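You operate a simulated robot arm through the tools that you are given. There is no shell and no other tool. Be economical: measure what you need, move in short steps, check, and stop when the job is done.

You run a simulated robot arm. Do the job below in one go: nothing can be reset, and whatever is moved stays where it is left.

## Task
Swap the test bag's AGAIN tag for 26, push the red handle home and seal the yellow peg.
Fine: the old tag goes into the small orange tray.
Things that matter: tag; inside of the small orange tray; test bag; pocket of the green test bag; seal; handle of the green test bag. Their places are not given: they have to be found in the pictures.

Only the result counts: the job must be done as asked and must still hold three seconds after the hand-in. Knocking over, shifting, dropping, spilling or breaking anything else fails it. A push-on lid holds only when it is set on centred and level and pressed home; a screw cap is set on level and turned clockwise until tight.

## Robot
A 7-joint arm with a two-finger parallel gripper, fixed in place. Base frame: the origin is at the foot of the arm, x ahead of it, y to its left, z up; the work surface is at about z = 0. Readings come in m, rad, newtons and seconds.
With the tool pointing down near the work surface it reaches from about 0.24 to 0.62 m from the base axis. Its first joint turns from -1.152 to 1.152 rad. Payload 2.6 kg.
The TCP is the grasp point between the finger pads, 0.03 m short of the fingertips. In the tool frame z runs along the fingers and y along their closing line. The gripper opens to 0.094 m. The fingers are 0.028 m wide and 0.01 m thick; the gripper's body (0.05 by 0.096 m) begins 0.055 m behind the TCP.
Orientation is that of the tool frame in the base frame, as a unit quaternion [x, y, z, w]. With the fingers straight down and closing along the base's y, the tool's x points along the base's -x, its y along +y and its z along -z.

## Interface
- The arm moves only by the tool send_rows. Its argument "motion" is a list of rows, each a list of 3 entries, a list of its own where there are three numbers: the shift along the tool's x, y, z in units of 100 mm (1.0 is 100 mm), then the turn, a rotation vector about the tool's x, y, z in units of 60 degrees (1.0 is 60 degrees), then the gripper command, from -1 (shut) to 1 (fully open), values between in proportion. In form: [[[tx, ty, tz], [ax, ay, az], grip], ...]. A call has 1 to 10 rows; each row is the pose to reach, as a shift and turn from the pose commanded when the call began, along the tool's axes at that moment. A call with a number of a shift or a turn outside -1 to 1 is refused whole. Each row takes 0.2 s and may step no farther than 0.05 m and 0.15 rad from the row before; otherwise, or with a gripper value out of range, the whole call is refused. Where a pose cannot be reached the arm comes as near as it can. A force on the tool above 40 N (or 10 N above the force at the start of the call, whichever is more), or a blocked arm, ends the call early, and 0.2 s more pass. The fingers move at their own pace (about 0.072 m/s each) and stop on an object; they squeeze with about 37 N. The grip force told is the motor's: it shows also when the fingers shut on nothing. Time passes only in rows, and 0.2 s behind the last, so rows that repeat a pose let the fingers close. The reply holds the time, the measured pose of the TCP, the force on the tool along the base axes, the opening and the grip force, in the units named above and with some noise.
- Cameras (640 x 400 px; columns grow to the right, rows downward): "scene" is fixed at [0.0402, 0.4329, 0.5673]; the picture's right is [-0.72, -0.69, 0.00], its down [-0.37, 0.39, -0.84] and it looks along [0.59, -0.61, -0.54] (base axes); focal length 349 px, centre (320, 200). "wrist" rides on the gripper at [0.076, 0.014, -0.102] in the tool frame; the picture's right is [-0.18, 0.98, 0.00], its down [-0.75, -0.14, -0.64] and it looks along [-0.63, -0.12, 0.77] (tool axes); focal length 243 px, centre (320, 200).
- get_image(camera): a new picture of that camera. No time passes.
- probe_pixels(camera, pixels): there is no depth. For up to 12 entries [column, row, z] of the newest picture of that camera ("zoom" is the newest enlarged one), the place [x, y] in the base frame at which the ray of that pixel passes the height z, good to about 0.003 m. No time passes.
- close_up(camera, box): a new picture of the part [left, top, right, bottom] of that camera's present view, enlarged. No time passes.
- finish_job(): hands the job in; it is judged then, once.

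Work in short steps. Measure before you move; look again where a grasp or a placing could have gone wrong, and mend it. You have 80 turns and 46 pictures in all, those below and enlarged ones among them. Open the gripper and draw the arm clear of the work before you hand the job in, unless the task says otherwise; then end with one line.

The tools are called after "Request:" as a command line: name --argument value ..., lists and objects as JSON in quotes. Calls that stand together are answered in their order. send_rows: Moves the arm, as the interface text tells. Its arguments: {"type":"object","properties":{"motion":{"type":"array"}},"required":["motion"]} The other tools are called the same way: get_image (camera) takes a picture; probe_pixels (camera, pixels) gives the place at which the rays of pixels pass given heights; close_up (camera, box) takes an enlarged picture of a part of a camera's view; finish_job () hands the job in.

At the start:

```text
t: 0.0
tool_pos: [0.3421, -0.1115, 0.357]
ee_rot: [0.0, 1.0, 0.002, 0.0]
force: [-0.2, 0.2, 0.1]
width: 0.0939
finger_force: 0.1
```

scene: 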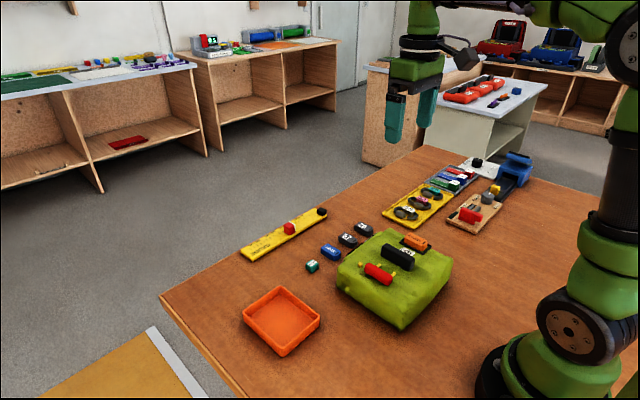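
wrist: 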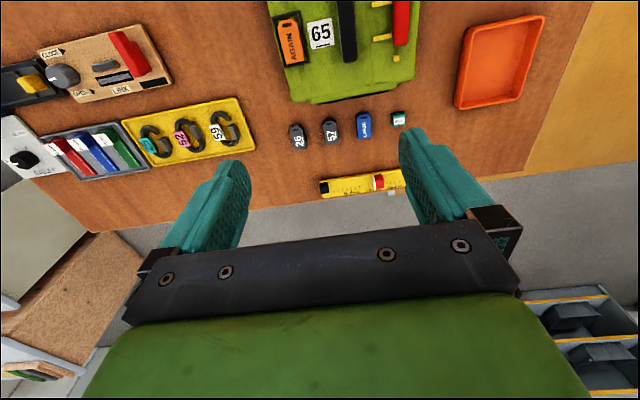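

The bag is at scene (395,278) with the orange AGAIN tag, and there are loose tags at wrist (297,137), (331,130), (363,124) and (398,118). I'll zoom in on both views.

Request:
close_up --camera "scene" --box '[300, 210, 460, 310]'

Request:
close_up --camera "wrist" --box '[260, 0, 452, 120]'

Request:
close_up --camera "wrist" --box '[270, 85, 430, 185]'

```text
4.00 times, centred on (380, 260) of scene
```

zoom: 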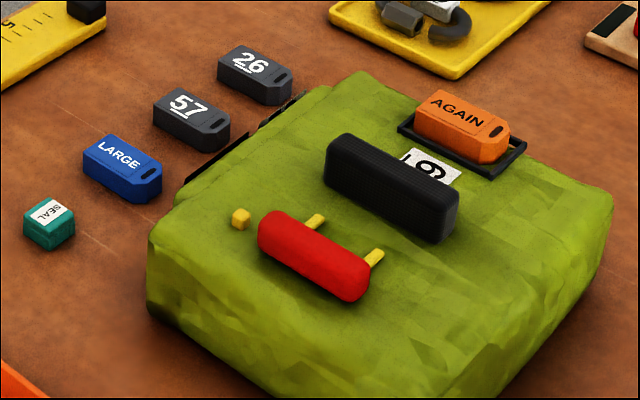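

```text
3.33 times, centred on (356, 60) of wrist
```

zoom: 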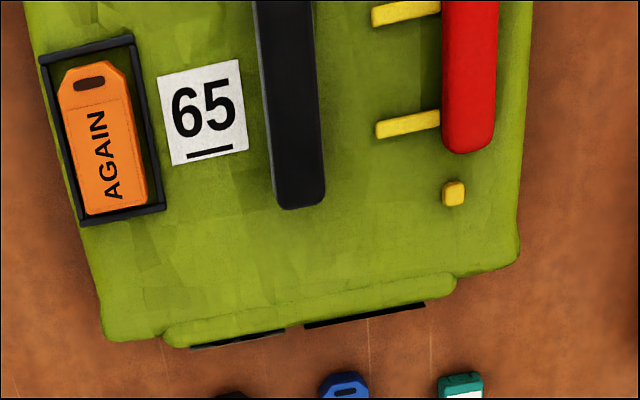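

```text
4.00 times, centred on (350, 135) of wrist
```

zoom: 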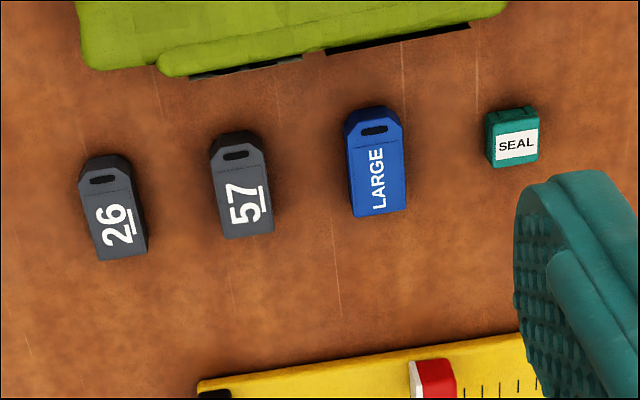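

I'll probe the main features from both cameras at several heights, so the heights can be triangulated.

Request:
probe_pixels --camera "scene" --pixels '[[416, 242, 0.04], [416, 242, 0.08], [360, 264.5, 0.04], [360, 264.5, 0.08], [330, 250, 0.0], [330, 250, 0.02], [312, 266, 0.0], [312, 266, 0.02], [378, 274, 0.04], [378, 274, 0.08], [281, 322, 0.0], [365, 228, 0.01]]'

Request:
probe_pixels --camera "wrist" --pixels '[[290, 44, 0.04], [290, 44, 0.08], [396, 58, 0.04], [396, 58, 0.08], [363.5, 125, 0.0], [363.5, 125, 0.02], [398, 119, 0.0], [398, 119, 0.02], [298, 138, 0.0], [298, 138, 0.02], [500, 62, 0.0], [395, 42, 0.08]]'

```text
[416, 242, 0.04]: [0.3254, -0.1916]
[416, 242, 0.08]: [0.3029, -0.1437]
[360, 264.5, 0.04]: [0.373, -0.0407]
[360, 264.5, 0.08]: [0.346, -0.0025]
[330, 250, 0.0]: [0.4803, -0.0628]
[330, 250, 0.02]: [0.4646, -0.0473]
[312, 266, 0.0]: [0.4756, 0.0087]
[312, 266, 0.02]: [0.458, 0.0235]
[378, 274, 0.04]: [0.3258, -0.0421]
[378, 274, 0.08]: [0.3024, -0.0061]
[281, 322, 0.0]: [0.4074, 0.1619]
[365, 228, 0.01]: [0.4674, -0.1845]
```

```text
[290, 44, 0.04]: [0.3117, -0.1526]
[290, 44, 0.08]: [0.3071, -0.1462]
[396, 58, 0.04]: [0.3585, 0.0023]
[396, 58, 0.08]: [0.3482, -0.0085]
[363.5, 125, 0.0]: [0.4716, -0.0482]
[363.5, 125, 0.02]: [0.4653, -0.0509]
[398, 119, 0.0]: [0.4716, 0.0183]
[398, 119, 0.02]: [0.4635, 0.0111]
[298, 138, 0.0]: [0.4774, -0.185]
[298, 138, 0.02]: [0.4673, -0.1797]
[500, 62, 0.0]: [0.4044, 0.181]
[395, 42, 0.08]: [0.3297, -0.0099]
```

The bag top is at about z = 0.075, with the tags in a row at x ≈ 0.468. I'll go lower for a sharper view.

Request:
send_rows --motion '[[[-0.06, 0.17, 0.33], [0, 0, 0], 1], [[-0.12, 0.34, 0.66], [0, 0, 0], 1], [[-0.18, 0.5, 1.0], [0, 0, 0], 1], [[-0.18, 0.5, 1.0], [0, 0, 0], 1]]'

Request:
get_image --camera "wrist"

```text
t: 1.0
tool_pos: [0.3614, -0.0605, 0.2556]
ee_rot: [0.0, 1.0, 0.0, 0.0]
force: [-0.2, 0.6, 0.1]
width: 0.0941
finger_force: 0.1
```

```text
40 pictures are left
```

wrist: 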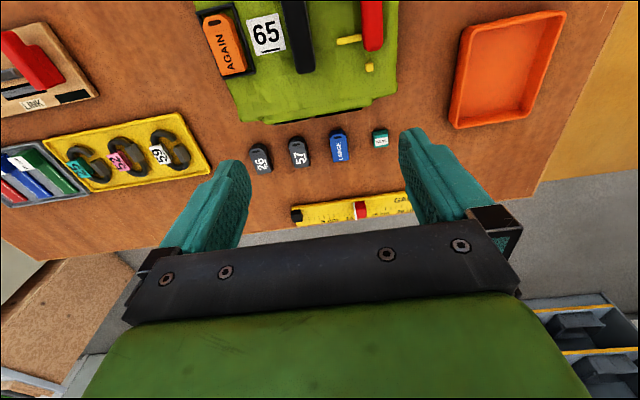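

The bag sits at the top edge of the wrist view, so I'll back off toward the base.

Request:
send_rows --motion '[[[0.45, 0, 0], [0, 0, 0], 1], [[0.9, -0.1, 0], [0, 0, 0], 1], [[0.9, -0.1, 0], [0, 0, 0], 1]]'

Request:
get_image --camera "wrist"

Request:
close_up --camera "wrist" --box '[200, 20, 424, 160]'

```text
t: 1.8
tool_pos: [0.2709, -0.0715, 0.2568]
ee_rot: [0.0, 1.0, 0.0, 0.0]
force: [0.8, -0.2, 0.7]
width: 0.0941
finger_force: 0.0
```

```text
39 pictures are left
```

wrist: 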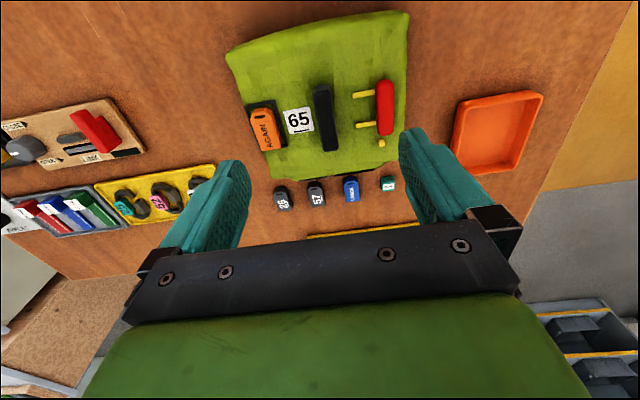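

```text
2.86 times, centred on (312, 90) of wrist
```

zoom: 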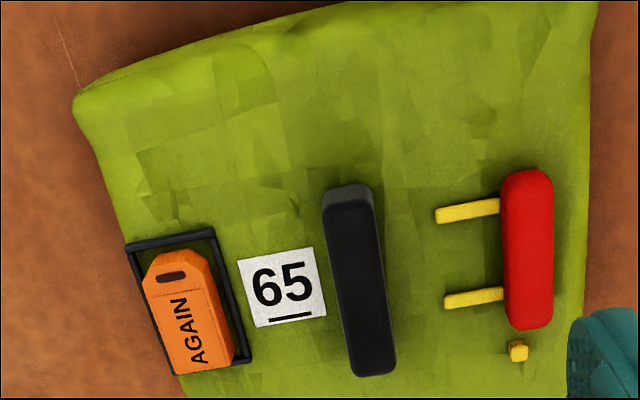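

I'll probe the tag, the pocket corners, the red handle, the rails and the peg in the zoomed wrist picture at heights that could be right.

Request:
probe_pixels --camera "zoom" --pixels '[[527, 175, 0.09], [528, 325, 0.09], [503, 250, 0.09], [553, 250, 0.09], [437, 215, 0.08], [446, 301, 0.08], [517, 350, 0.08], [127, 245, 0.08], [215, 232, 0.08], [252, 360, 0.08], [178, 375, 0.08], [375, 280, 0.1]]'

Request:
close_up --camera "scene" --box '[345, 220, 441, 280]'

```text
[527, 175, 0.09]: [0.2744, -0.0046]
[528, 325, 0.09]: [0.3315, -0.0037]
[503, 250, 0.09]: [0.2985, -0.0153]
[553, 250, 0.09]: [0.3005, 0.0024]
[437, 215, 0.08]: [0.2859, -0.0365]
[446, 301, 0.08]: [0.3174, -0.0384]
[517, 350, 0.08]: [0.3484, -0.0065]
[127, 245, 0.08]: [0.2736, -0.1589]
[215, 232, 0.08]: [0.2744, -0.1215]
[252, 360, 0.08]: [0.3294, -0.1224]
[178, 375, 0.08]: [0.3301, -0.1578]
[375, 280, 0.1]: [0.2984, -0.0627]
```

```text
6.67 times, centred on (393, 250) of scene
```

zoom: 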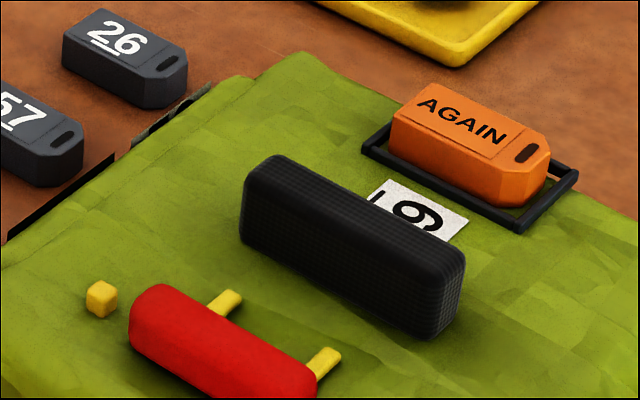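

I'll probe the same features from the scene zoom to fix the heights.

Request:
probe_pixels --camera "zoom" --pixels '[[101, 285, 0.07], [101, 285, 0.085], [101, 312, 0.07], [528, 153, 0.08], [528, 153, 0.1], [364, 150, 0.07], [520, 227, 0.07], [578, 173, 0.07], [240, 292, 0.07], [340, 350, 0.07], [265, 165, 0.11], [265, 165, 0.09]]'

Request:
close_up --camera "wrist" --box '[235, 80, 315, 130]'

```text
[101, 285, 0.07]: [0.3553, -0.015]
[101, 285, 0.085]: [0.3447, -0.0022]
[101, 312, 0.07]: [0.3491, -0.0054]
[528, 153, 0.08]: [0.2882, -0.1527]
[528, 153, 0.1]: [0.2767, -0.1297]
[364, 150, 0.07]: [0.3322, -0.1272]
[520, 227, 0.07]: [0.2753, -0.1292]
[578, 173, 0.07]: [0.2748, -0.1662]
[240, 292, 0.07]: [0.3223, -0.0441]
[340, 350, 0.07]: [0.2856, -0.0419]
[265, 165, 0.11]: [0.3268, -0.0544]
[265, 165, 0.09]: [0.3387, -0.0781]
```

```text
8.00 times, centred on (275, 105) of wrist
```

zoom: 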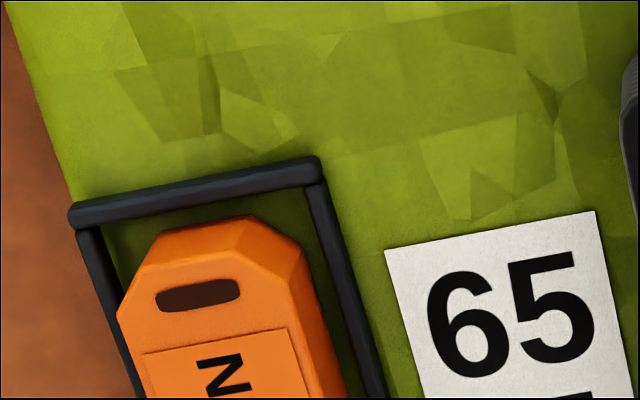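

I'll probe the tag hole and frame corners in this zoom.

Request:
probe_pixels --camera "zoom" --pixels '[[197, 296, 0.08], [197, 296, 0.1], [74, 210, 0.07], [318, 160, 0.07], [118, 318, 0.09], [322, 300, 0.075], [305, 245, 0.09]]'

Request:
close_up --camera "wrist" --box '[235, 105, 315, 155]'

Request:
close_up --camera "wrist" --box '[264, 160, 424, 260]'

```text
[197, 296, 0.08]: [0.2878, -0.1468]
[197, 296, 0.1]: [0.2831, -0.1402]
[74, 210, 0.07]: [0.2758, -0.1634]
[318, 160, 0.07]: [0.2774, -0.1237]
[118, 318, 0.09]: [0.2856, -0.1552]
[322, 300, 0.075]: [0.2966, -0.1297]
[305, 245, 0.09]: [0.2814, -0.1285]
```

```text
8.00 times, centred on (275, 130) of wrist
```

zoom: 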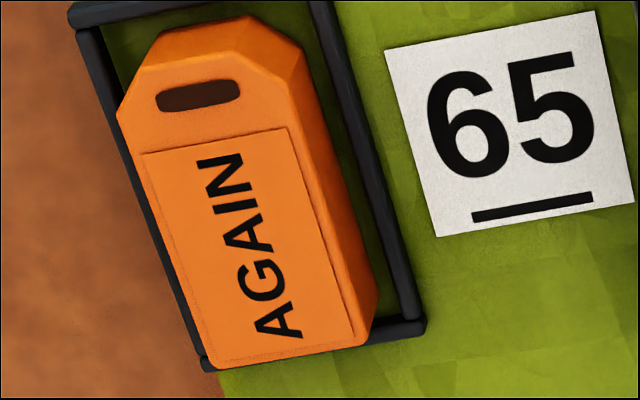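

```text
4.00 times, centred on (344, 210) of wrist
```

zoom: 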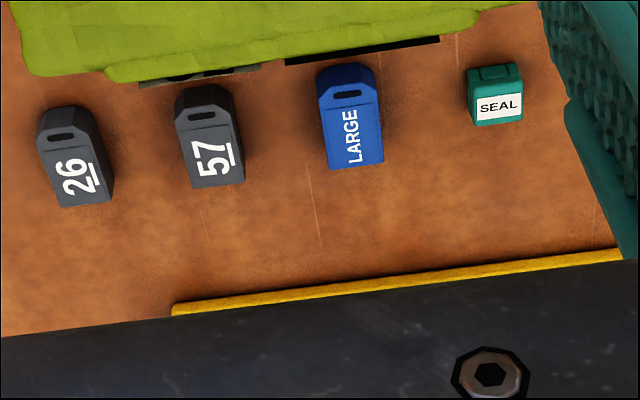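

I'll probe the AGAIN tag's top corners at 0.087, and tag 26 and the seal at 0.015.

Request:
probe_pixels --camera "wrist" --pixels '[[249.75, 119.1, 0.087], [261.25, 150, 0.087], [279.6, 147.5, 0.087], [271.25, 120.6, 0.087], [279.25, 194.25, 0.015], [285.5, 211.25, 0.015], [273.5, 198, 0.015], [288, 196, 0.015], [381.5, 181.5, 0.015], [394.5, 190, 0.015], [381.5, 191.5, 0.015], [457, 130, 0.01]]'

```text
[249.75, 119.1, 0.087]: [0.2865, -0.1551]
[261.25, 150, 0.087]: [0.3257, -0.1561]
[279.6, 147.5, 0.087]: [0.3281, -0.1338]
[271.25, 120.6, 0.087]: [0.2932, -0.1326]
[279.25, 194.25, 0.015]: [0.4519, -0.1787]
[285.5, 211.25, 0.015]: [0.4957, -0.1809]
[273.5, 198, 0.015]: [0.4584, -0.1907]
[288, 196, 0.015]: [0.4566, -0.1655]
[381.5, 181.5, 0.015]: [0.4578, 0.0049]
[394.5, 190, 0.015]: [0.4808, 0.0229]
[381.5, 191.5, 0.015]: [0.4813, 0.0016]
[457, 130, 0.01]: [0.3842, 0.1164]
```

The AGAIN tag is centred at (0.303, -0.1445), about 0.0225 wide, top at z ≈ 0.087. I'll go above it with the gripper half open and look.

Request:
send_rows --motion '[[[-0.1, -0.24, 0.28], [0, 0, 0], 0.1], [[-0.21, -0.48, 0.57], [0, 0, 0], 0.1], [[-0.32, -0.73, 0.8], [0, 0, 0], 0.1], [[-0.32, -0.73, 1.0], [0, 0, 0], 0.1], [[-0.32, -0.73, 1.0], [0, 0, 0], 0.1]]'

Request:
close_up --camera "wrist" --box '[192, 80, 448, 240]'

```text
t: 3.0
tool_pos: [0.304, -0.1446, 0.158]
ee_rot: [0.0, 1.0, 0.0, 0.001]
force: [0.3, 1.0, -0.3]
width: 0.0519
finger_force: 0.1
```

```text
2.50 times, centred on (320, 160) of wrist
```

zoom: 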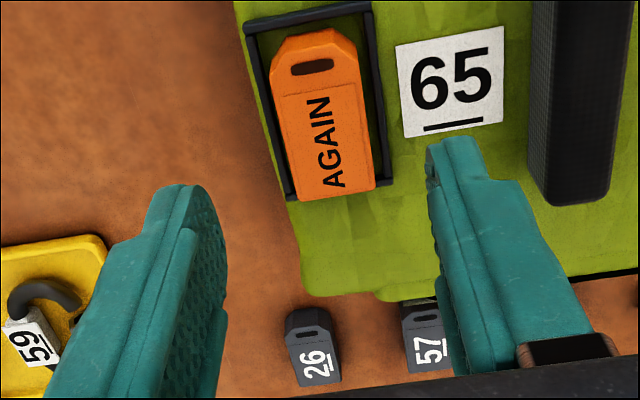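

I'll check the tag and frame from this nearer view.

Request:
probe_pixels --camera "zoom" --pixels '[[272, 70, 0.087], [295, 198, 0.087], [372, 187, 0.087], [350, 80, 0.087], [312, 67, 0.087], [248, 30, 0.073], [370, 8, 0.073], [390, 180, 0.073], [290, 195, 0.073]]'

```text
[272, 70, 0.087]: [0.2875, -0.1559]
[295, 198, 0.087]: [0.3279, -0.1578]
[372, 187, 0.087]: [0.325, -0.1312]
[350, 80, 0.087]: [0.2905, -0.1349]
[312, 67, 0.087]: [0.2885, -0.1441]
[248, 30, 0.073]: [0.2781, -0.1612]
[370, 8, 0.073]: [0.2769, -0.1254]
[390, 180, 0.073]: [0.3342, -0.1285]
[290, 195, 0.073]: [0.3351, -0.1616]
```

The positions agree: tag centre is about (0.304, -0.1448). I'll lower the fingertips to about 0.077, just above the frame, and close.

Request:
send_rows --motion '[[[0, 0, 0.25], [0, 0, 0], 0.1], [[0, 0, 0.4], [0, 0, 0], 0.1], [[0, 0, 0.5], [0, 0, 0], 0.1], [[0, 0, 0.5], [0, 0, 0], 0.1], [[0, 0, 0.5], [0, 0, 0], -1], [[0, 0, 0.5], [0, 0, 0], -1], [[0, 0, 0.5], [0, 0, 0], -1]]'

Request:
close_up --camera "scene" --box '[360, 200, 456, 260]'

```text
t: 4.6
tool_pos: [0.3043, -0.1464, 0.1062]
ee_rot: [0.0, 1.0, -0.001, 0.0]
force: [0.1, 0.1, 0.2]
width: 0.0243
finger_force: 37.1
```

```text
6.67 times, centred on (408, 230) of scene
```

zoom: 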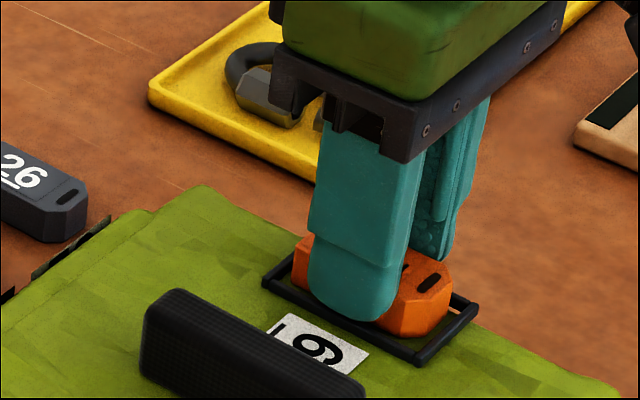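

The tag is gripped (0.0243 wide). I'll lift it slowly by 80 mm.

Request:
send_rows --motion '[[[0, 0, -0.05], [0, 0, 0], -1], [[0, 0, -0.1], [0, 0, 0], -1], [[0, 0, -0.2], [0, 0, 0], -1], [[0, 0, -0.45], [0, 0, 0], -1], [[0, 0, -0.8], [0, 0, 0], -1], [[0, 0, -0.8], [0, 0, 0], -1]]'

Request:
get_image --camera "wrist"

Request:
get_image --camera "scene"

```text
t: 6.0
tool_pos: [0.3046, -0.1453, 0.1873]
ee_rot: [-0.001, 1.0, 0.001, 0.0]
force: [0.5, 0.1, 0.0]
width: 0.0242
finger_force: 37.0
```

```text
31 pictures are left
```

wrist: 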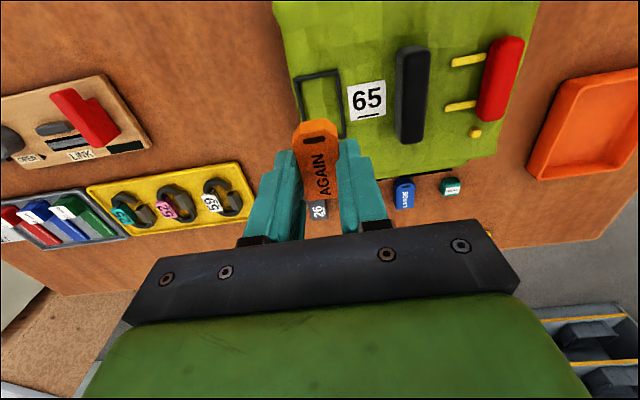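

```text
30 pictures are left
```

scene: 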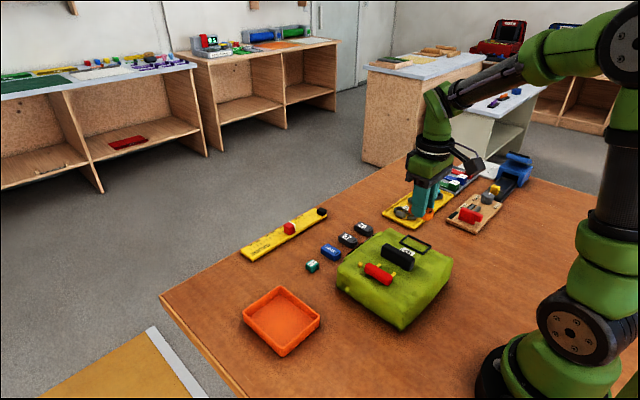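

The tag is out and the pocket is empty. I'll probe the tray rim and floor.

Request:
probe_pixels --camera "scene" --pixels '[[243, 313, 0.02], [281, 287, 0.02], [320, 319, 0.02], [281, 352, 0.02], [281, 318, 0.003], [400, 241, 0.073], [425, 253, 0.073], [432, 245, 0.073], [408, 235, 0.073]]'

Request:
probe_pixels --camera "wrist" --pixels '[[528, 178, 0.02], [618, 180, 0.02], [562, 80, 0.02], [297, 75, 0.073], [341, 68, 0.073], [346, 137, 0.073]]'

```text
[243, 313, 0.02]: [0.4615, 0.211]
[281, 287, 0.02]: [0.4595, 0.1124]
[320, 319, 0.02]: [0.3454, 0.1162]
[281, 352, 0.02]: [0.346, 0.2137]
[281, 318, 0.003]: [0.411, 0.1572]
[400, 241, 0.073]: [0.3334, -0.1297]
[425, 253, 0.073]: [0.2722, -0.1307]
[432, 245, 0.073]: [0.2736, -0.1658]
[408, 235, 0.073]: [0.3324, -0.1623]
```

```text
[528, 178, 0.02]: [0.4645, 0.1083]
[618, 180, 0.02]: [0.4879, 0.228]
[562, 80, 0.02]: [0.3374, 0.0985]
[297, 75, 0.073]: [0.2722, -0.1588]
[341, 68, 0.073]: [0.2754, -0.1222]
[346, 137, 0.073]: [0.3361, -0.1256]
```

The tray centre is about (0.403, 0.163). I'll carry the tag there in steps at z ≈ 0.187.

Request:
send_rows --motion '[[[-0.1, 0.33, 0], [0, 0, 0], -1], [[-0.2, 0.66, 0], [0, 0, 0], -1], [[-0.33, 1.0, 0], [0, 0, 0], -1]]'

Request:
send_rows --motion '[[[-0.1, 0.33, 0], [0, 0, 0], -1], [[-0.2, 0.66, 0], [0, 0, 0], -1], [[-0.33, 1.0, 0], [0, 0, 0], -1]]'

Request:
send_rows --motion '[[[-0.1, 0.33, 0], [0, 0, 0], -1], [[-0.2, 0.66, 0], [0, 0, 0], -1], [[-0.33, 1.0, 0], [0, 0, 0], -1], [[-0.33, 1.0, 0.5], [0, 0, 0], -1], [[-0.33, 1.0, 0.9], [0, 0, 0], -1], [[-0.33, 1.0, 0.9], [0, 0, 0], -1]]'

Request:
get_image --camera "scene"

```text
t: 6.8
tool_pos: [0.3352, -0.0456, 0.1876]
ee_rot: [0.0, 1.0, 0.0, 0.0]
force: [-0.1, 0.1, 0.0]
width: 0.0244
finger_force: 36.7
```

```text
t: 7.6
tool_pos: [0.3715, 0.0553, 0.186]
ee_rot: [0.001, 1.0, 0.0, 0.0]
force: [-1.0, 0.9, -0.2]
width: 0.0242
finger_force: 37.0
```

```text
t: 9.0
tool_pos: [0.4029, 0.1553, 0.0956]
ee_rot: [0.0, 1.0, 0.0, 0.0]
force: [0.3, 0.3, -0.8]
width: 0.0242
finger_force: 37.0
```

```text
29 pictures are left
```

scene: 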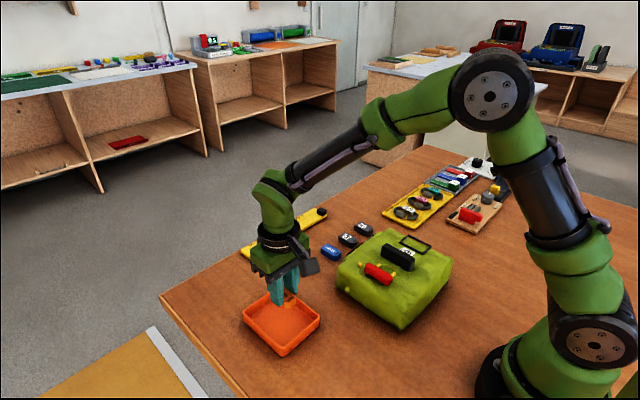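

The tag hangs over the tray. I'll lower it to about z = 0.041 and release it.

Request:
send_rows --motion '[[[0, 0.06, 0.25], [0, 0, 0], -1], [[0, 0.06, 0.45], [0, 0, 0], -1], [[0, 0.06, 0.53], [0, 0, 0], -1], [[0, 0.06, 0.55], [0, 0, 0], -1], [[0, 0.06, 0.55], [0, 0, 0], -1]]'

Request:
close_up --camera "scene" --box '[216, 250, 344, 370]'

```text
t: 10.2
tool_pos: [0.4029, 0.1609, 0.0411]
ee_rot: [0.0, 1.0, 0.0, 0.0]
force: [0.7, 0.0, -0.6]
width: 0.0242
finger_force: 36.5
```

```text
3.33 times, centred on (280, 310) of scene
```

zoom: 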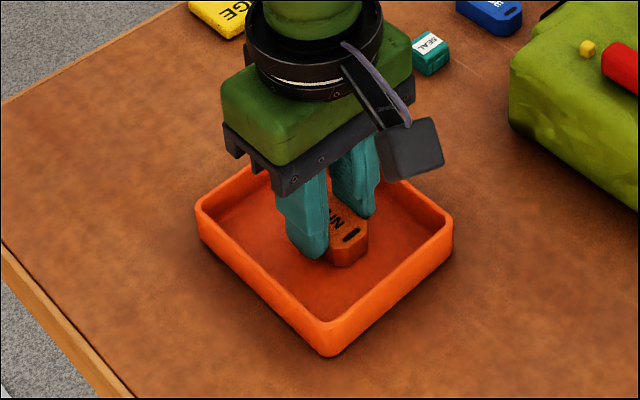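

The tag is right above the tray floor. I'll go down 3 mm more, release and retreat up.

Request:
send_rows --motion '[[[0, 0, 0.03], [0, 0, 0], -1], [[0, 0, 0.03], [0, 0, 0], 0.05], [[0, 0, 0.03], [0, 0, 0], 0.05], [[0, 0, -0.2], [0, 0, 0], 0.05], [[0, 0, -0.6], [0, 0, 0], 0.05], [[0, 0, -1.0], [0, 0, 0], 0.05]]'

Request:
send_rows --motion '[[[-0.15, -0.45, -0.2], [0, 0, 0], 0.05], [[-0.3, -0.9, -0.2], [0, 0, 0], 0.05], [[-0.3, -0.9, -0.2], [0, 0, 0], 0.05]]'

Request:
get_image --camera "scene"

```text
t: 11.6
tool_pos: [0.4025, 0.1595, 0.1435]
ee_rot: [-0.001, 1.0, -0.001, 0.0]
force: [-0.2, -0.7, -0.3]
width: 0.0493
finger_force: 0.1
```

```text
refused: row 1 steps farther than a row can; nothing moved
```

```text
27 pictures are left
```

scene: 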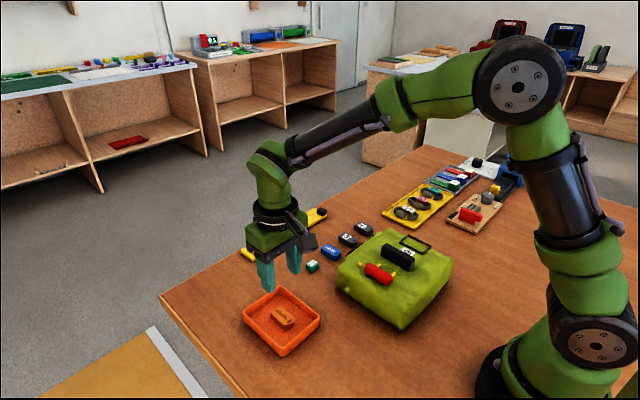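

AGAIN lies flat in the tray at (282,317). I'll go across toward tag 26 near (0.47, -0.18).

Request:
send_rows --motion '[[[-0.1, -0.33, -0.15], [0, 0, 0], 0.05], [[-0.15, -0.66, -0.3], [0, 0, 0], 0.05], [[-0.2, -1.0, -0.4], [0, 0, 0], 0.05]]'

Request:
send_rows --motion '[[[0, -0.33, 0], [0, 0, 0], 0.05], [[0, -0.66, 0], [0, 0, 0], 0.05], [[0, -1.0, 0], [0, 0, 0], 0.05]]'

Request:
send_rows --motion '[[[0, -0.33, 0], [0, 0, 0], 0.05], [[0, -0.66, 0], [0, 0, 0], 0.05], [[0, -1.0, 0], [0, 0, 0], 0.05]]'

Request:
send_rows --motion '[[[-0.2, -0.2, 0.33], [0, 0, 0], 0.05], [[-0.46, -0.4, 0.66], [0, 0, 0], 0.05], [[-0.46, -0.4, 1.0], [0, 0, 0], 0.05], [[-0.46, -0.4, 1.0], [0, 0, 0], 0.05]]'

Request:
close_up --camera "wrist" --box '[192, 80, 448, 240]'

```text
t: 12.4
tool_pos: [0.4238, 0.0604, 0.1842]
ee_rot: [-0.001, 1.0, 0.001, -0.001]
force: [-0.3, 0.2, -1.0]
width: 0.049
finger_force: 0.0
```

```text
t: 13.2
tool_pos: [0.4229, -0.0381, 0.1823]
ee_rot: [-0.001, 1.0, 0.0, 0.0]
force: [-0.1, 0.1, 0.4]
width: 0.0493
finger_force: 0.1
```

```text
t: 14.0
tool_pos: [0.4236, -0.1389, 0.184]
ee_rot: [-0.001, 1.0, 0.0, 0.0]
force: [-0.4, 0.2, 0.8]
width: 0.0492
finger_force: 0.1
```

```text
t: 15.0
tool_pos: [0.4692, -0.1794, 0.0818]
ee_rot: [0.0, 1.0, -0.001, 0.0]
force: [0.7, 0.8, 0.4]
width: 0.0495
finger_force: 0.1
```

```text
2.50 times, centred on (320, 160) of wrist
```

zoom: 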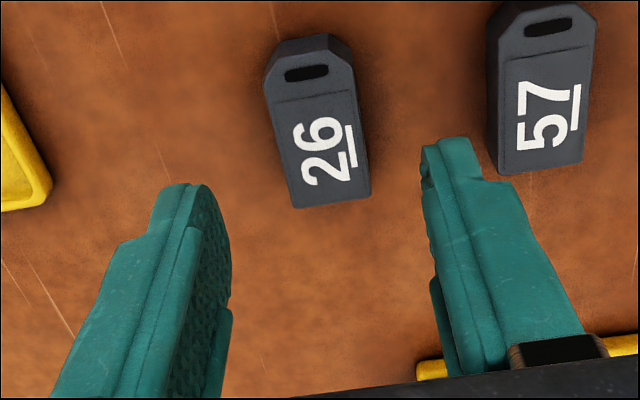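

I'll probe tag 26's hole and corners at z = 0.015.

Request:
probe_pixels --camera "zoom" --pixels '[[306, 73, 0.015], [264, 85, 0.015], [293, 207, 0.015], [370, 195, 0.015], [345, 85, 0.015], [500, 170, 0.015], [306, 73, 0.018]]'

```text
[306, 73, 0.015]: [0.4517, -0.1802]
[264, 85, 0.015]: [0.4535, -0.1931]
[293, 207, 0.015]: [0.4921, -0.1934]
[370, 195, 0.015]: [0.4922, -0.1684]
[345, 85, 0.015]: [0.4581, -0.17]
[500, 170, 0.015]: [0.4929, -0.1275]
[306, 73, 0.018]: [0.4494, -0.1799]
```

The tag centre is (0.468, -0.181). I'll descend to z ≈ 0.0375 and grip it in the same way as AGAIN.

Request:
send_rows --motion '[[[0.01, -0.015, 0.25], [0, 0, 0], 0.05], [[0.01, -0.015, 0.4], [0, 0, 0], 0.05], [[0.01, -0.015, 0.445], [0, 0, 0], 0.05], [[0.01, -0.015, 0.445], [0, 0, 0], 0.05], [[0.01, -0.015, 0.445], [0, 0, 0], -1], [[0.01, -0.015, 0.445], [0, 0, 0], -1], [[0.01, -0.015, 0.445], [0, 0, 0], -1]]'

Request:
send_rows --motion '[[[0, 0, -0.1], [0, 0, 0], -1], [[0, 0, -0.4], [0, 0, 0], -1], [[0, 0, -0.7], [0, 0, 0], -1], [[0, 0, -1.0], [0, 0, 0], -1]]'

Request:
send_rows --motion '[[[0.2, 0.1, -0.4], [0, 0, 0], -1], [[0.5, 0.2, -0.5], [0, 0, 0], -1], [[0.9, 0.35, -0.5], [0, 0, 0], -1], [[0.9, 0.35, -0.5], [0, 0, 0], -1]]'

Request:
get_image --camera "wrist"

```text
t: 16.6
tool_pos: [0.4672, -0.1803, 0.0378]
ee_rot: [0.0, 1.0, 0.0, 0.001]
force: [0.2, -0.4, 1.1]
width: 0.0244
finger_force: 37.3
```

```text
t: 17.6
tool_pos: [0.4662, -0.1792, 0.1374]
ee_rot: [0.0, 1.0, 0.0, -0.001]
force: [0.9, 0.5, -1.0]
width: 0.0244
finger_force: 37.7
```

```text
t: 18.6
tool_pos: [0.379, -0.1459, 0.1867]
ee_rot: [0.0, 1.0, 0.0, 0.0]
force: [-0.5, 0.0, -0.5]
width: 0.0244
finger_force: 37.2
```

```text
25 pictures are left
```

wrist: 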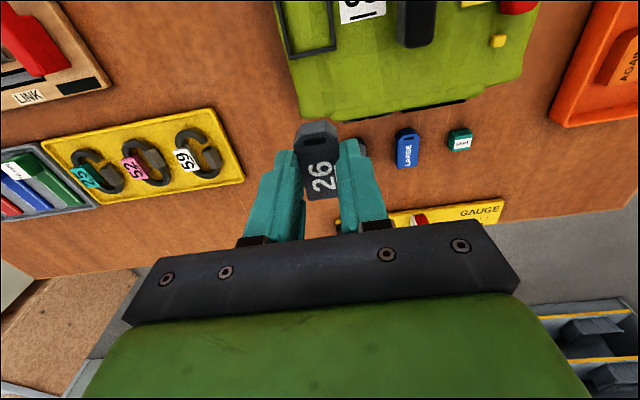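

Tag 26 is held just as AGAIN was. I'll move over the pocket at the pose AGAIN was taken from, and check.

Request:
send_rows --motion '[[[0.3, 0, 0], [0, 0, 0], -1], [[0.6, 0, 0], [0, 0, 0], -1], [[0.735, 0.005, 0.2], [0, 0, 0], -1], [[0.735, 0.005, 0.5], [0, 0, 0], -1], [[0.735, 0.005, 0.5], [0, 0, 0], -1]]'

Request:
close_up --camera "scene" --box '[360, 200, 456, 260]'

Request:
close_up --camera "wrist" --box '[240, 70, 400, 170]'

```text
t: 19.8
tool_pos: [0.3033, -0.145, 0.1367]
ee_rot: [-0.001, 1.0, 0.0, -0.001]
force: [0.3, -0.1, -0.3]
width: 0.0242
finger_force: 36.9
```

```text
6.67 times, centred on (408, 230) of scene
```

zoom: 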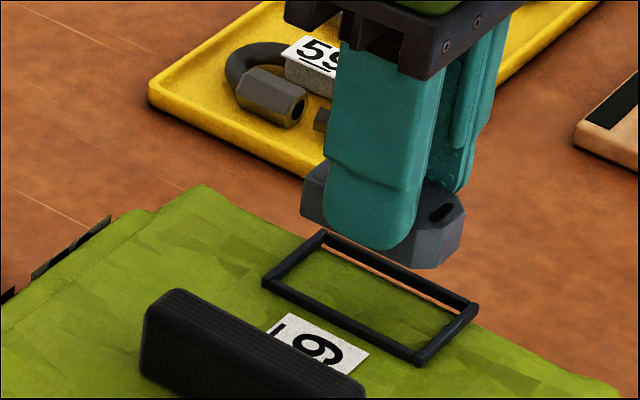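

```text
4.00 times, centred on (320, 120) of wrist
```

zoom: 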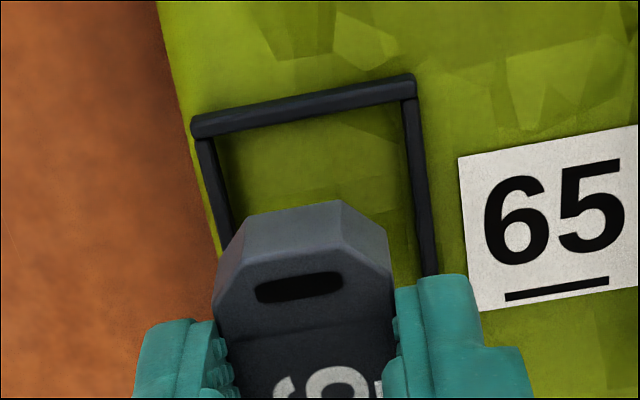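

It's aligned over the frame. I'll lower slowly to z ≈ 0.108.

Request:
send_rows --motion '[[[0, 0, 0.12], [0, 0, 0], -1], [[0, 0, 0.2], [0, 0, 0], -1], [[0, 0, 0.25], [0, 0, 0], -1], [[0, 0, 0.28], [0, 0, 0], -1], [[0, 0, 0.28], [0, 0, 0], -1]]'

Request:
close_up --camera "scene" --box '[360, 200, 456, 260]'

```text
t: 21.0
tool_pos: [0.3031, -0.1452, 0.1093]
ee_rot: [-0.001, 1.0, 0.0, 0.0]
force: [0.7, -0.3, -0.5]
width: 0.0244
finger_force: 36.6
```

```text
6.67 times, centred on (408, 230) of scene
```

zoom: 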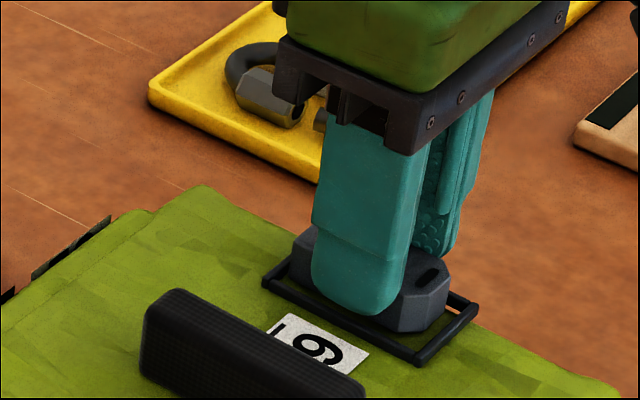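

It's about 1–2 mm above seated. I'll lower a touch, release and lift.

Request:
send_rows --motion '[[[0, 0, 0.015], [0, 0, 0], -1], [[0, 0, 0.02], [0, 0, 0], -1], [[0, 0, 0.02], [0, 0, 0], -0.2], [[0, 0, 0.02], [0, 0, 0], -0.1], [[0, 0, -0.1], [0, 0, 0], -0.1], [[0, 0, -0.5], [0, 0, 0], -0.1], [[0, 0, -0.8], [0, 0, 0], -0.1], [[0, 0, -1.0], [0, 0, 0], -0.1]]'

Request:
close_up --camera "scene" --box '[330, 210, 458, 290]'

```text
t: 22.8
tool_pos: [0.3029, -0.1441, 0.21]
ee_rot: [0.0, 1.0, 0.0, -0.001]
force: [0.3, -0.1, -0.9]
width: 0.0424
finger_force: 0.0
```

```text
5.00 times, centred on (394, 250) of scene
```

zoom: 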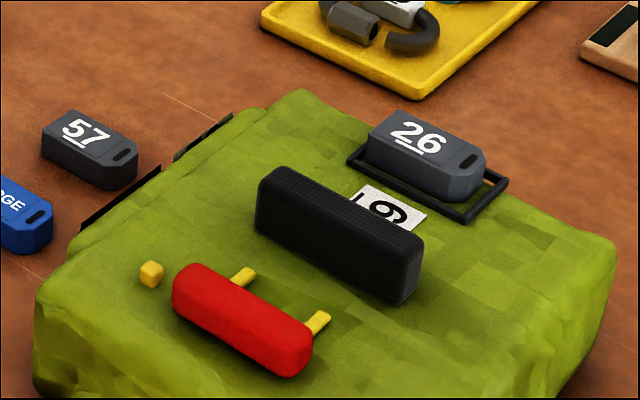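

Tag 26 sits in the pocket. Next is the red handle, so I'll probe its front edges for height and rail extent.

Request:
probe_pixels --camera "zoom" --pixels '[[180, 315, 0.07], [285, 376, 0.07], [285, 376, 0.075], [250, 335, 0.09], [250, 335, 0.085], [200, 268, 0.09], [305, 325, 0.09], [250, 268, 0.075], [325, 312, 0.075], [150, 268, 0.08]]'

Request:
get_image --camera "wrist"

```text
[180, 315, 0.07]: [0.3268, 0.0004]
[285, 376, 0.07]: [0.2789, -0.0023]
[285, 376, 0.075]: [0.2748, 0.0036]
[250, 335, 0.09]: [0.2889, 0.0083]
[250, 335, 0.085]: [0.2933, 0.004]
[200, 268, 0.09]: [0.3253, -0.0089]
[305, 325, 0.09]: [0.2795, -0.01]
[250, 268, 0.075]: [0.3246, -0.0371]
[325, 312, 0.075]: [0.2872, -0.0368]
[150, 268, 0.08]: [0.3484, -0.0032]
```

```text
20 pictures are left
```

wrist: 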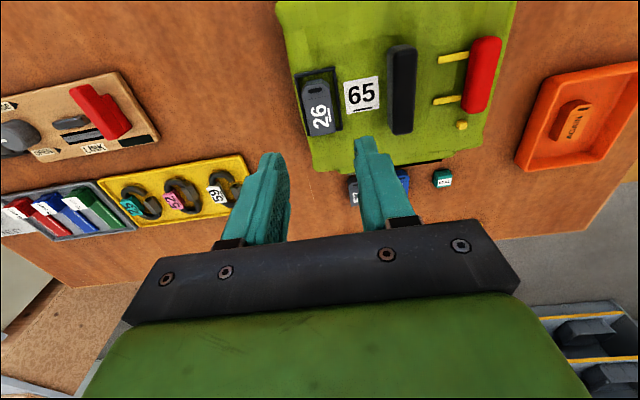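

The red handle spans x 0.274–0.331, its +y face is at y ≈ 0.003 and its height about 0.07–0.09. The rails run to y ≈ -0.037. I'll close the fingers and go to (0.303, 0.032), then descend.

Request:
send_rows --motion '[[[0, 0.45, 0], [0, 0, 0], -1], [[0, 0.9, 0], [0, 0, 0], -1]]'

Request:
send_rows --motion '[[[0, 0.45, 0], [0, 0, 0], -1], [[0, 0.86, 0], [0, 0, 0], -1], [[0, 0.86, 0.4], [0, 0, 0], -1], [[0, 0.86, 0.7], [0, 0, 0], -1], [[0, 0.86, 0.9], [0, 0, 0], -1], [[0, 0.86, 0.9], [0, 0, 0], -1]]'

Request:
close_up --camera "scene" --box '[310, 200, 470, 300]'

```text
t: 23.4
tool_pos: [0.3011, -0.0546, 0.2119]
ee_rot: [-0.001, 1.0, 0.0, 0.0]
force: [-0.8, 0.2, 0.2]
width: 0.0
finger_force: 32.9
```

```text
t: 24.8
tool_pos: [0.3033, 0.0295, 0.1206]
ee_rot: [0.0, 1.0, 0.001, 0.0]
force: [-0.1, 0.0, 0.4]
width: 0.0
finger_force: 33.1
```

```text
4.00 times, centred on (390, 250) of scene
```

zoom: 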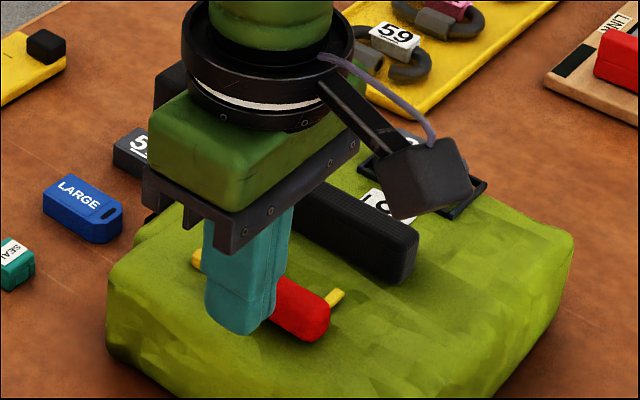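

The fingers are beside the handle. I'll lower to z ≈ 0.108 and push in -y in small steps.

Request:
send_rows --motion '[[[0, 0, 0.08], [0, 0, 0], -1], [[0, 0, 0.125], [0, 0, 0], -1], [[0, -0.08, 0.125], [0, 0, 0], -1], [[0, -0.15, 0.125], [0, 0, 0], -1], [[0, -0.19, 0.125], [0, 0, 0], -1], [[0, -0.23, 0.125], [0, 0, 0], -1], [[0, -0.27, 0.125], [0, 0, 0], -1], [[0, -0.3, 0.125], [0, 0, 0], -1]]'

Request:
close_up --camera "scene" --box '[310, 200, 470, 300]'

```text
t: 26.6
tool_pos: [0.3048, 0.0018, 0.1073]
ee_rot: [0.0, 1.0, -0.001, 0.0]
force: [0.4, 4.9, 0.6]
width: 0.0003
finger_force: 33.1
```

```text
4.00 times, centred on (390, 250) of scene
```

zoom: 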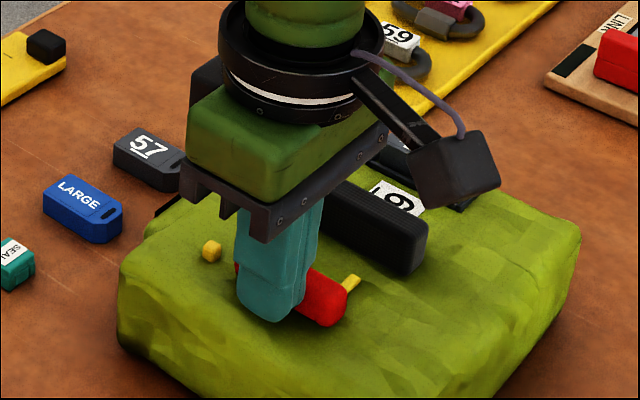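

The bag's left corner moved from zoom (107,285) to (120,285), so the bag itself may have slid. I'll back off and look at how the handle sits relative to the bag.

Request:
send_rows --motion '[[[0, 0.15, 0], [0, 0, 0], -1], [[0, 0.2, -0.4], [0, 0, 0], -1], [[0, 0.2, -0.8], [0, 0, 0], 0.3], [[0, -0.2, -1.0], [0, 0, 0], 1], [[0, -0.5, -1.0], [0, 0, 0], 1], [[0, -0.5, -1.0], [0, 0, 0], 1]]'

Request:
close_up --camera "scene" --box '[310, 210, 470, 310]'

Request:
get_image --camera "wrist"

```text
t: 28.0
tool_pos: [0.305, -0.0488, 0.2062]
ee_rot: [-0.001, 1.0, 0.0, 0.0]
force: [0.2, -0.2, -0.1]
width: 0.0939
finger_force: 0.0
```

```text
4.00 times, centred on (390, 260) of scene
```

zoom: 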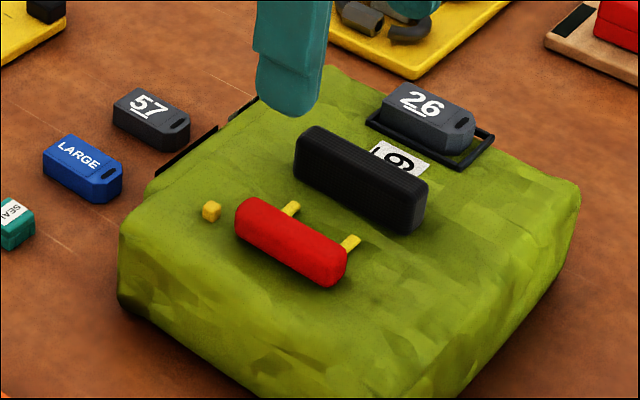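

```text
16 pictures are left
```

wrist: 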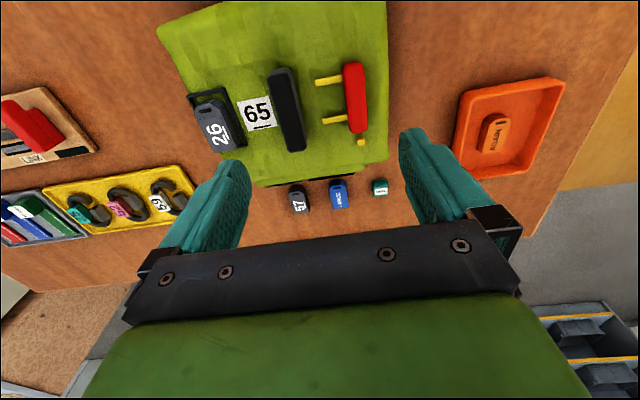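

I'll measure the peg, rod tips, red handle, black handle and tray frame in the new wrist and scene pictures, to separate bag motion from handle motion.

Request:
probe_pixels --camera "wrist" --pixels '[[361, 142, 0.08], [315, 82, 0.08], [323, 122, 0.08], [343, 98, 0.09], [366, 98, 0.09], [353, 64, 0.09], [356, 132, 0.09], [379, 187, 0.015], [300, 110, 0.105], [275, 110, 0.105]]'

Request:
probe_pixels --camera "zoom" --pixels '[[211, 208, 0.08], [293, 205, 0.075], [353, 240, 0.075], [255, 203, 0.09], [340, 250, 0.09], [310, 130, 0.11], [480, 168, 0.073], [493, 132, 0.073], [368, 122, 0.073], [240, 235, 0.07], [320, 285, 0.07]]'

Request:
close_up --camera "wrist" --box '[250, 40, 410, 160]'

```text
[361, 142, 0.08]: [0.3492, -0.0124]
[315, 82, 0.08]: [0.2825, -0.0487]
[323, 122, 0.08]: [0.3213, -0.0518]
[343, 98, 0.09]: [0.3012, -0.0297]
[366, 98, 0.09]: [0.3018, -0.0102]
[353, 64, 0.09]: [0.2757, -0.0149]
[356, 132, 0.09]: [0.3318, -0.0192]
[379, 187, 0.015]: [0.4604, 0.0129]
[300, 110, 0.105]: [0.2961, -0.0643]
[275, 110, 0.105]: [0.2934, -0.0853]
```

```text
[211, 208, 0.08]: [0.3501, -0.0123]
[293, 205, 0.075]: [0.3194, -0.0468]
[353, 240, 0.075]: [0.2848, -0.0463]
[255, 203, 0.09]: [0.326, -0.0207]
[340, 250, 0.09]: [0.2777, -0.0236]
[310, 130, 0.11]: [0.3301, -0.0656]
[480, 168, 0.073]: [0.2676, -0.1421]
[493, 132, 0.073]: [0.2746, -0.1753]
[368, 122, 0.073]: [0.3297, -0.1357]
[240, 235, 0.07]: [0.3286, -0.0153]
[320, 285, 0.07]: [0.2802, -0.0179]
```

```text
3.33 times, centred on (330, 100) of wrist
```

zoom: 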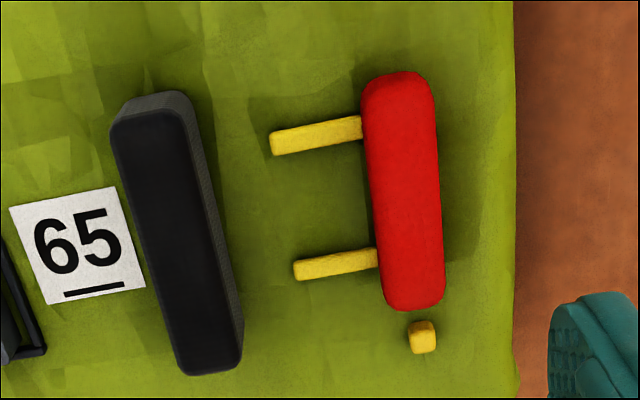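

The bag slid about 6 mm and the handle about 7 mm further relative to it, with the rods travelling with the handle toward the black bar. A plain push drags the bag, so I'll squeeze instead: one finger behind the black handle as an anchor, the other on the red handle, opening about 0.075.

Request:
send_rows --motion '[[[0, 0.01, 0.4], [0, 0, 0], 1], [[0, 0.01, 0.7], [0, 0, 0], 1], [[0, 0.01, 0.85], [0, 0, 0], 1], [[0, 0.01, 0.99], [0, 0, 0], 1], [[0, 0.01, 0.99], [0, 0, 0], 1], [[0, 0.01, 0.99], [0, 0, 0], 0.7], [[0, 0.01, 0.99], [0, 0, 0], 0.7]]'

Request:
close_up --camera "scene" --box '[310, 200, 470, 300]'

```text
t: 29.6
tool_pos: [0.3029, -0.0481, 0.109]
ee_rot: [0.0, 1.0, 0.0, 0.0]
force: [1.2, -1.9, -1.9]
width: 0.0806
finger_force: 5.7
```

```text
4.00 times, centred on (390, 250) of scene
```

zoom: 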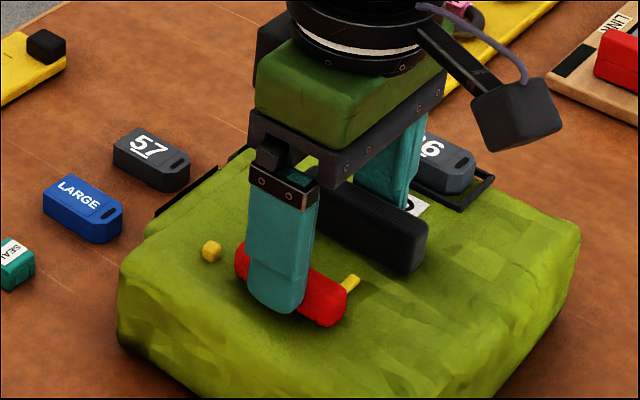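

The left finger is touching the black handle (force -1.9 N in y). Keeping the opening, I'll move +y 6 mm to slide the bag back where it was.

Request:
send_rows --motion '[[[0, 0.02, 0], [0, 0, 0], 0.7], [[0, 0.04, 0], [0, 0, 0], 0.7], [[0, 0.055, 0], [0, 0, 0], 0.7], [[0, 0.055, 0], [0, 0, 0], 0.7]]'

Request:
close_up --camera "scene" --box '[310, 200, 470, 300]'

```text
t: 30.6
tool_pos: [0.3044, -0.0427, 0.1097]
ee_rot: [0.0, 1.0, 0.0, -0.001]
force: [0.4, -5.3, 1.3]
width: 0.0829
finger_force: 3.5
```

```text
4.00 times, centred on (390, 250) of scene
```

zoom: 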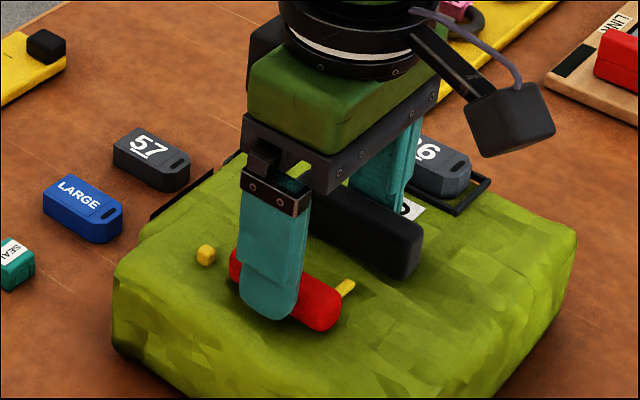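

The bag is within about 2 mm of its first place. I'll nudge it the rest, then squeeze with the left finger held at y ≈ -0.082 while the right finger drives the red handle.

Request:
send_rows --motion '[[[0, 0.02, 0], [0, 0, 0], 0.7], [[0, 0.02, 0], [0, 0, 0], 0.7], [[0, 0.0, 0], [0, 0, 0], 0.66], [[0, -0.02, 0], [0, 0, 0], 0.6], [[0, -0.04, 0], [0, 0, 0], 0.53], [[0, -0.055, 0], [0, 0, 0], 0.47], [[0, -0.07, 0], [0, 0, 0], 0.404], [[0, -0.07, 0], [0, 0, 0], 0.404]]'

Request:
close_up --camera "scene" --box '[310, 200, 470, 300]'

```text
t: 32.4
tool_pos: [0.3044, -0.0487, 0.1082]
ee_rot: [-0.001, 1.0, 0.001, 0.0]
force: [-3.0, 13.7, 20.7]
width: 0.0793
finger_force: 37.3
```

```text
4.00 times, centred on (390, 250) of scene
```

zoom: 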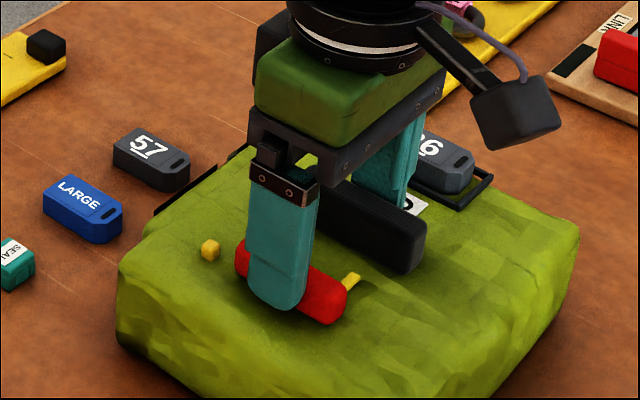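

The opening stalls at 0.079 with the full 37 N on, so the red handle won't go any further. In the first push it slid about 7 mm and then dragged the bag at about 5 N, which fits having hit its stop. I'll open, push the bag back about 5 mm in +y by the black handle, then lift and check.

Request:
send_rows --motion '[[[0, 0, 0], [0, 0, 0], 1], [[0, 0, 0], [0, 0, 0], 1], [[0, 0.05, 0], [0, 0, 0], 1], [[0, 0.08, 0], [0, 0, 0], 1], [[0, 0.1, 0], [0, 0, 0], 1], [[0, 0.12, 0], [0, 0, 0], 1], [[0, 0.14, 0], [0, 0, 0], 1], [[0, 0.14, 0], [0, 0, 0], 1]]'

Request:
send_rows --motion '[[[0, -0.05, 0], [0, 0, 0], 1], [[0, -0.05, -0.3], [0, 0, 0], 1], [[0, -0.05, -0.7], [0, 0, 0], 1], [[0.2, -0.05, -1.0], [0, 0, 0], 1], [[0.4, -0.05, -1.0], [0, 0, 0], 1], [[0.4, -0.05, -1.0], [0, 0, 0], 1]]'

Request:
close_up --camera "scene" --box '[310, 210, 470, 310]'

Request:
close_up --camera "wrist" --box '[240, 60, 432, 210]'

```text
t: 34.2
tool_pos: [0.3044, -0.0355, 0.1086]
ee_rot: [0.0, 1.0, 0.0, -0.001]
force: [-1.7, -5.6, 1.4]
width: 0.0942
finger_force: 0.1
```

```text
t: 35.6
tool_pos: [0.2629, -0.0402, 0.2089]
ee_rot: [-0.001, 1.0, 0.0, 0.0]
force: [-0.8, 0.4, -0.1]
width: 0.0941
finger_force: 0.1
```

```text
4.00 times, centred on (390, 260) of scene
```

zoom: 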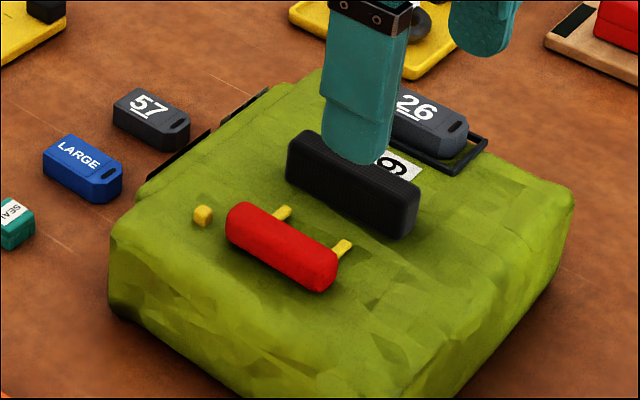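

```text
2.67 times, centred on (336, 135) of wrist
```

zoom: 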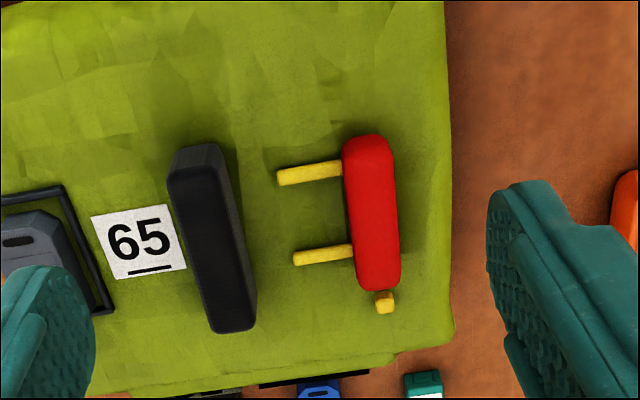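

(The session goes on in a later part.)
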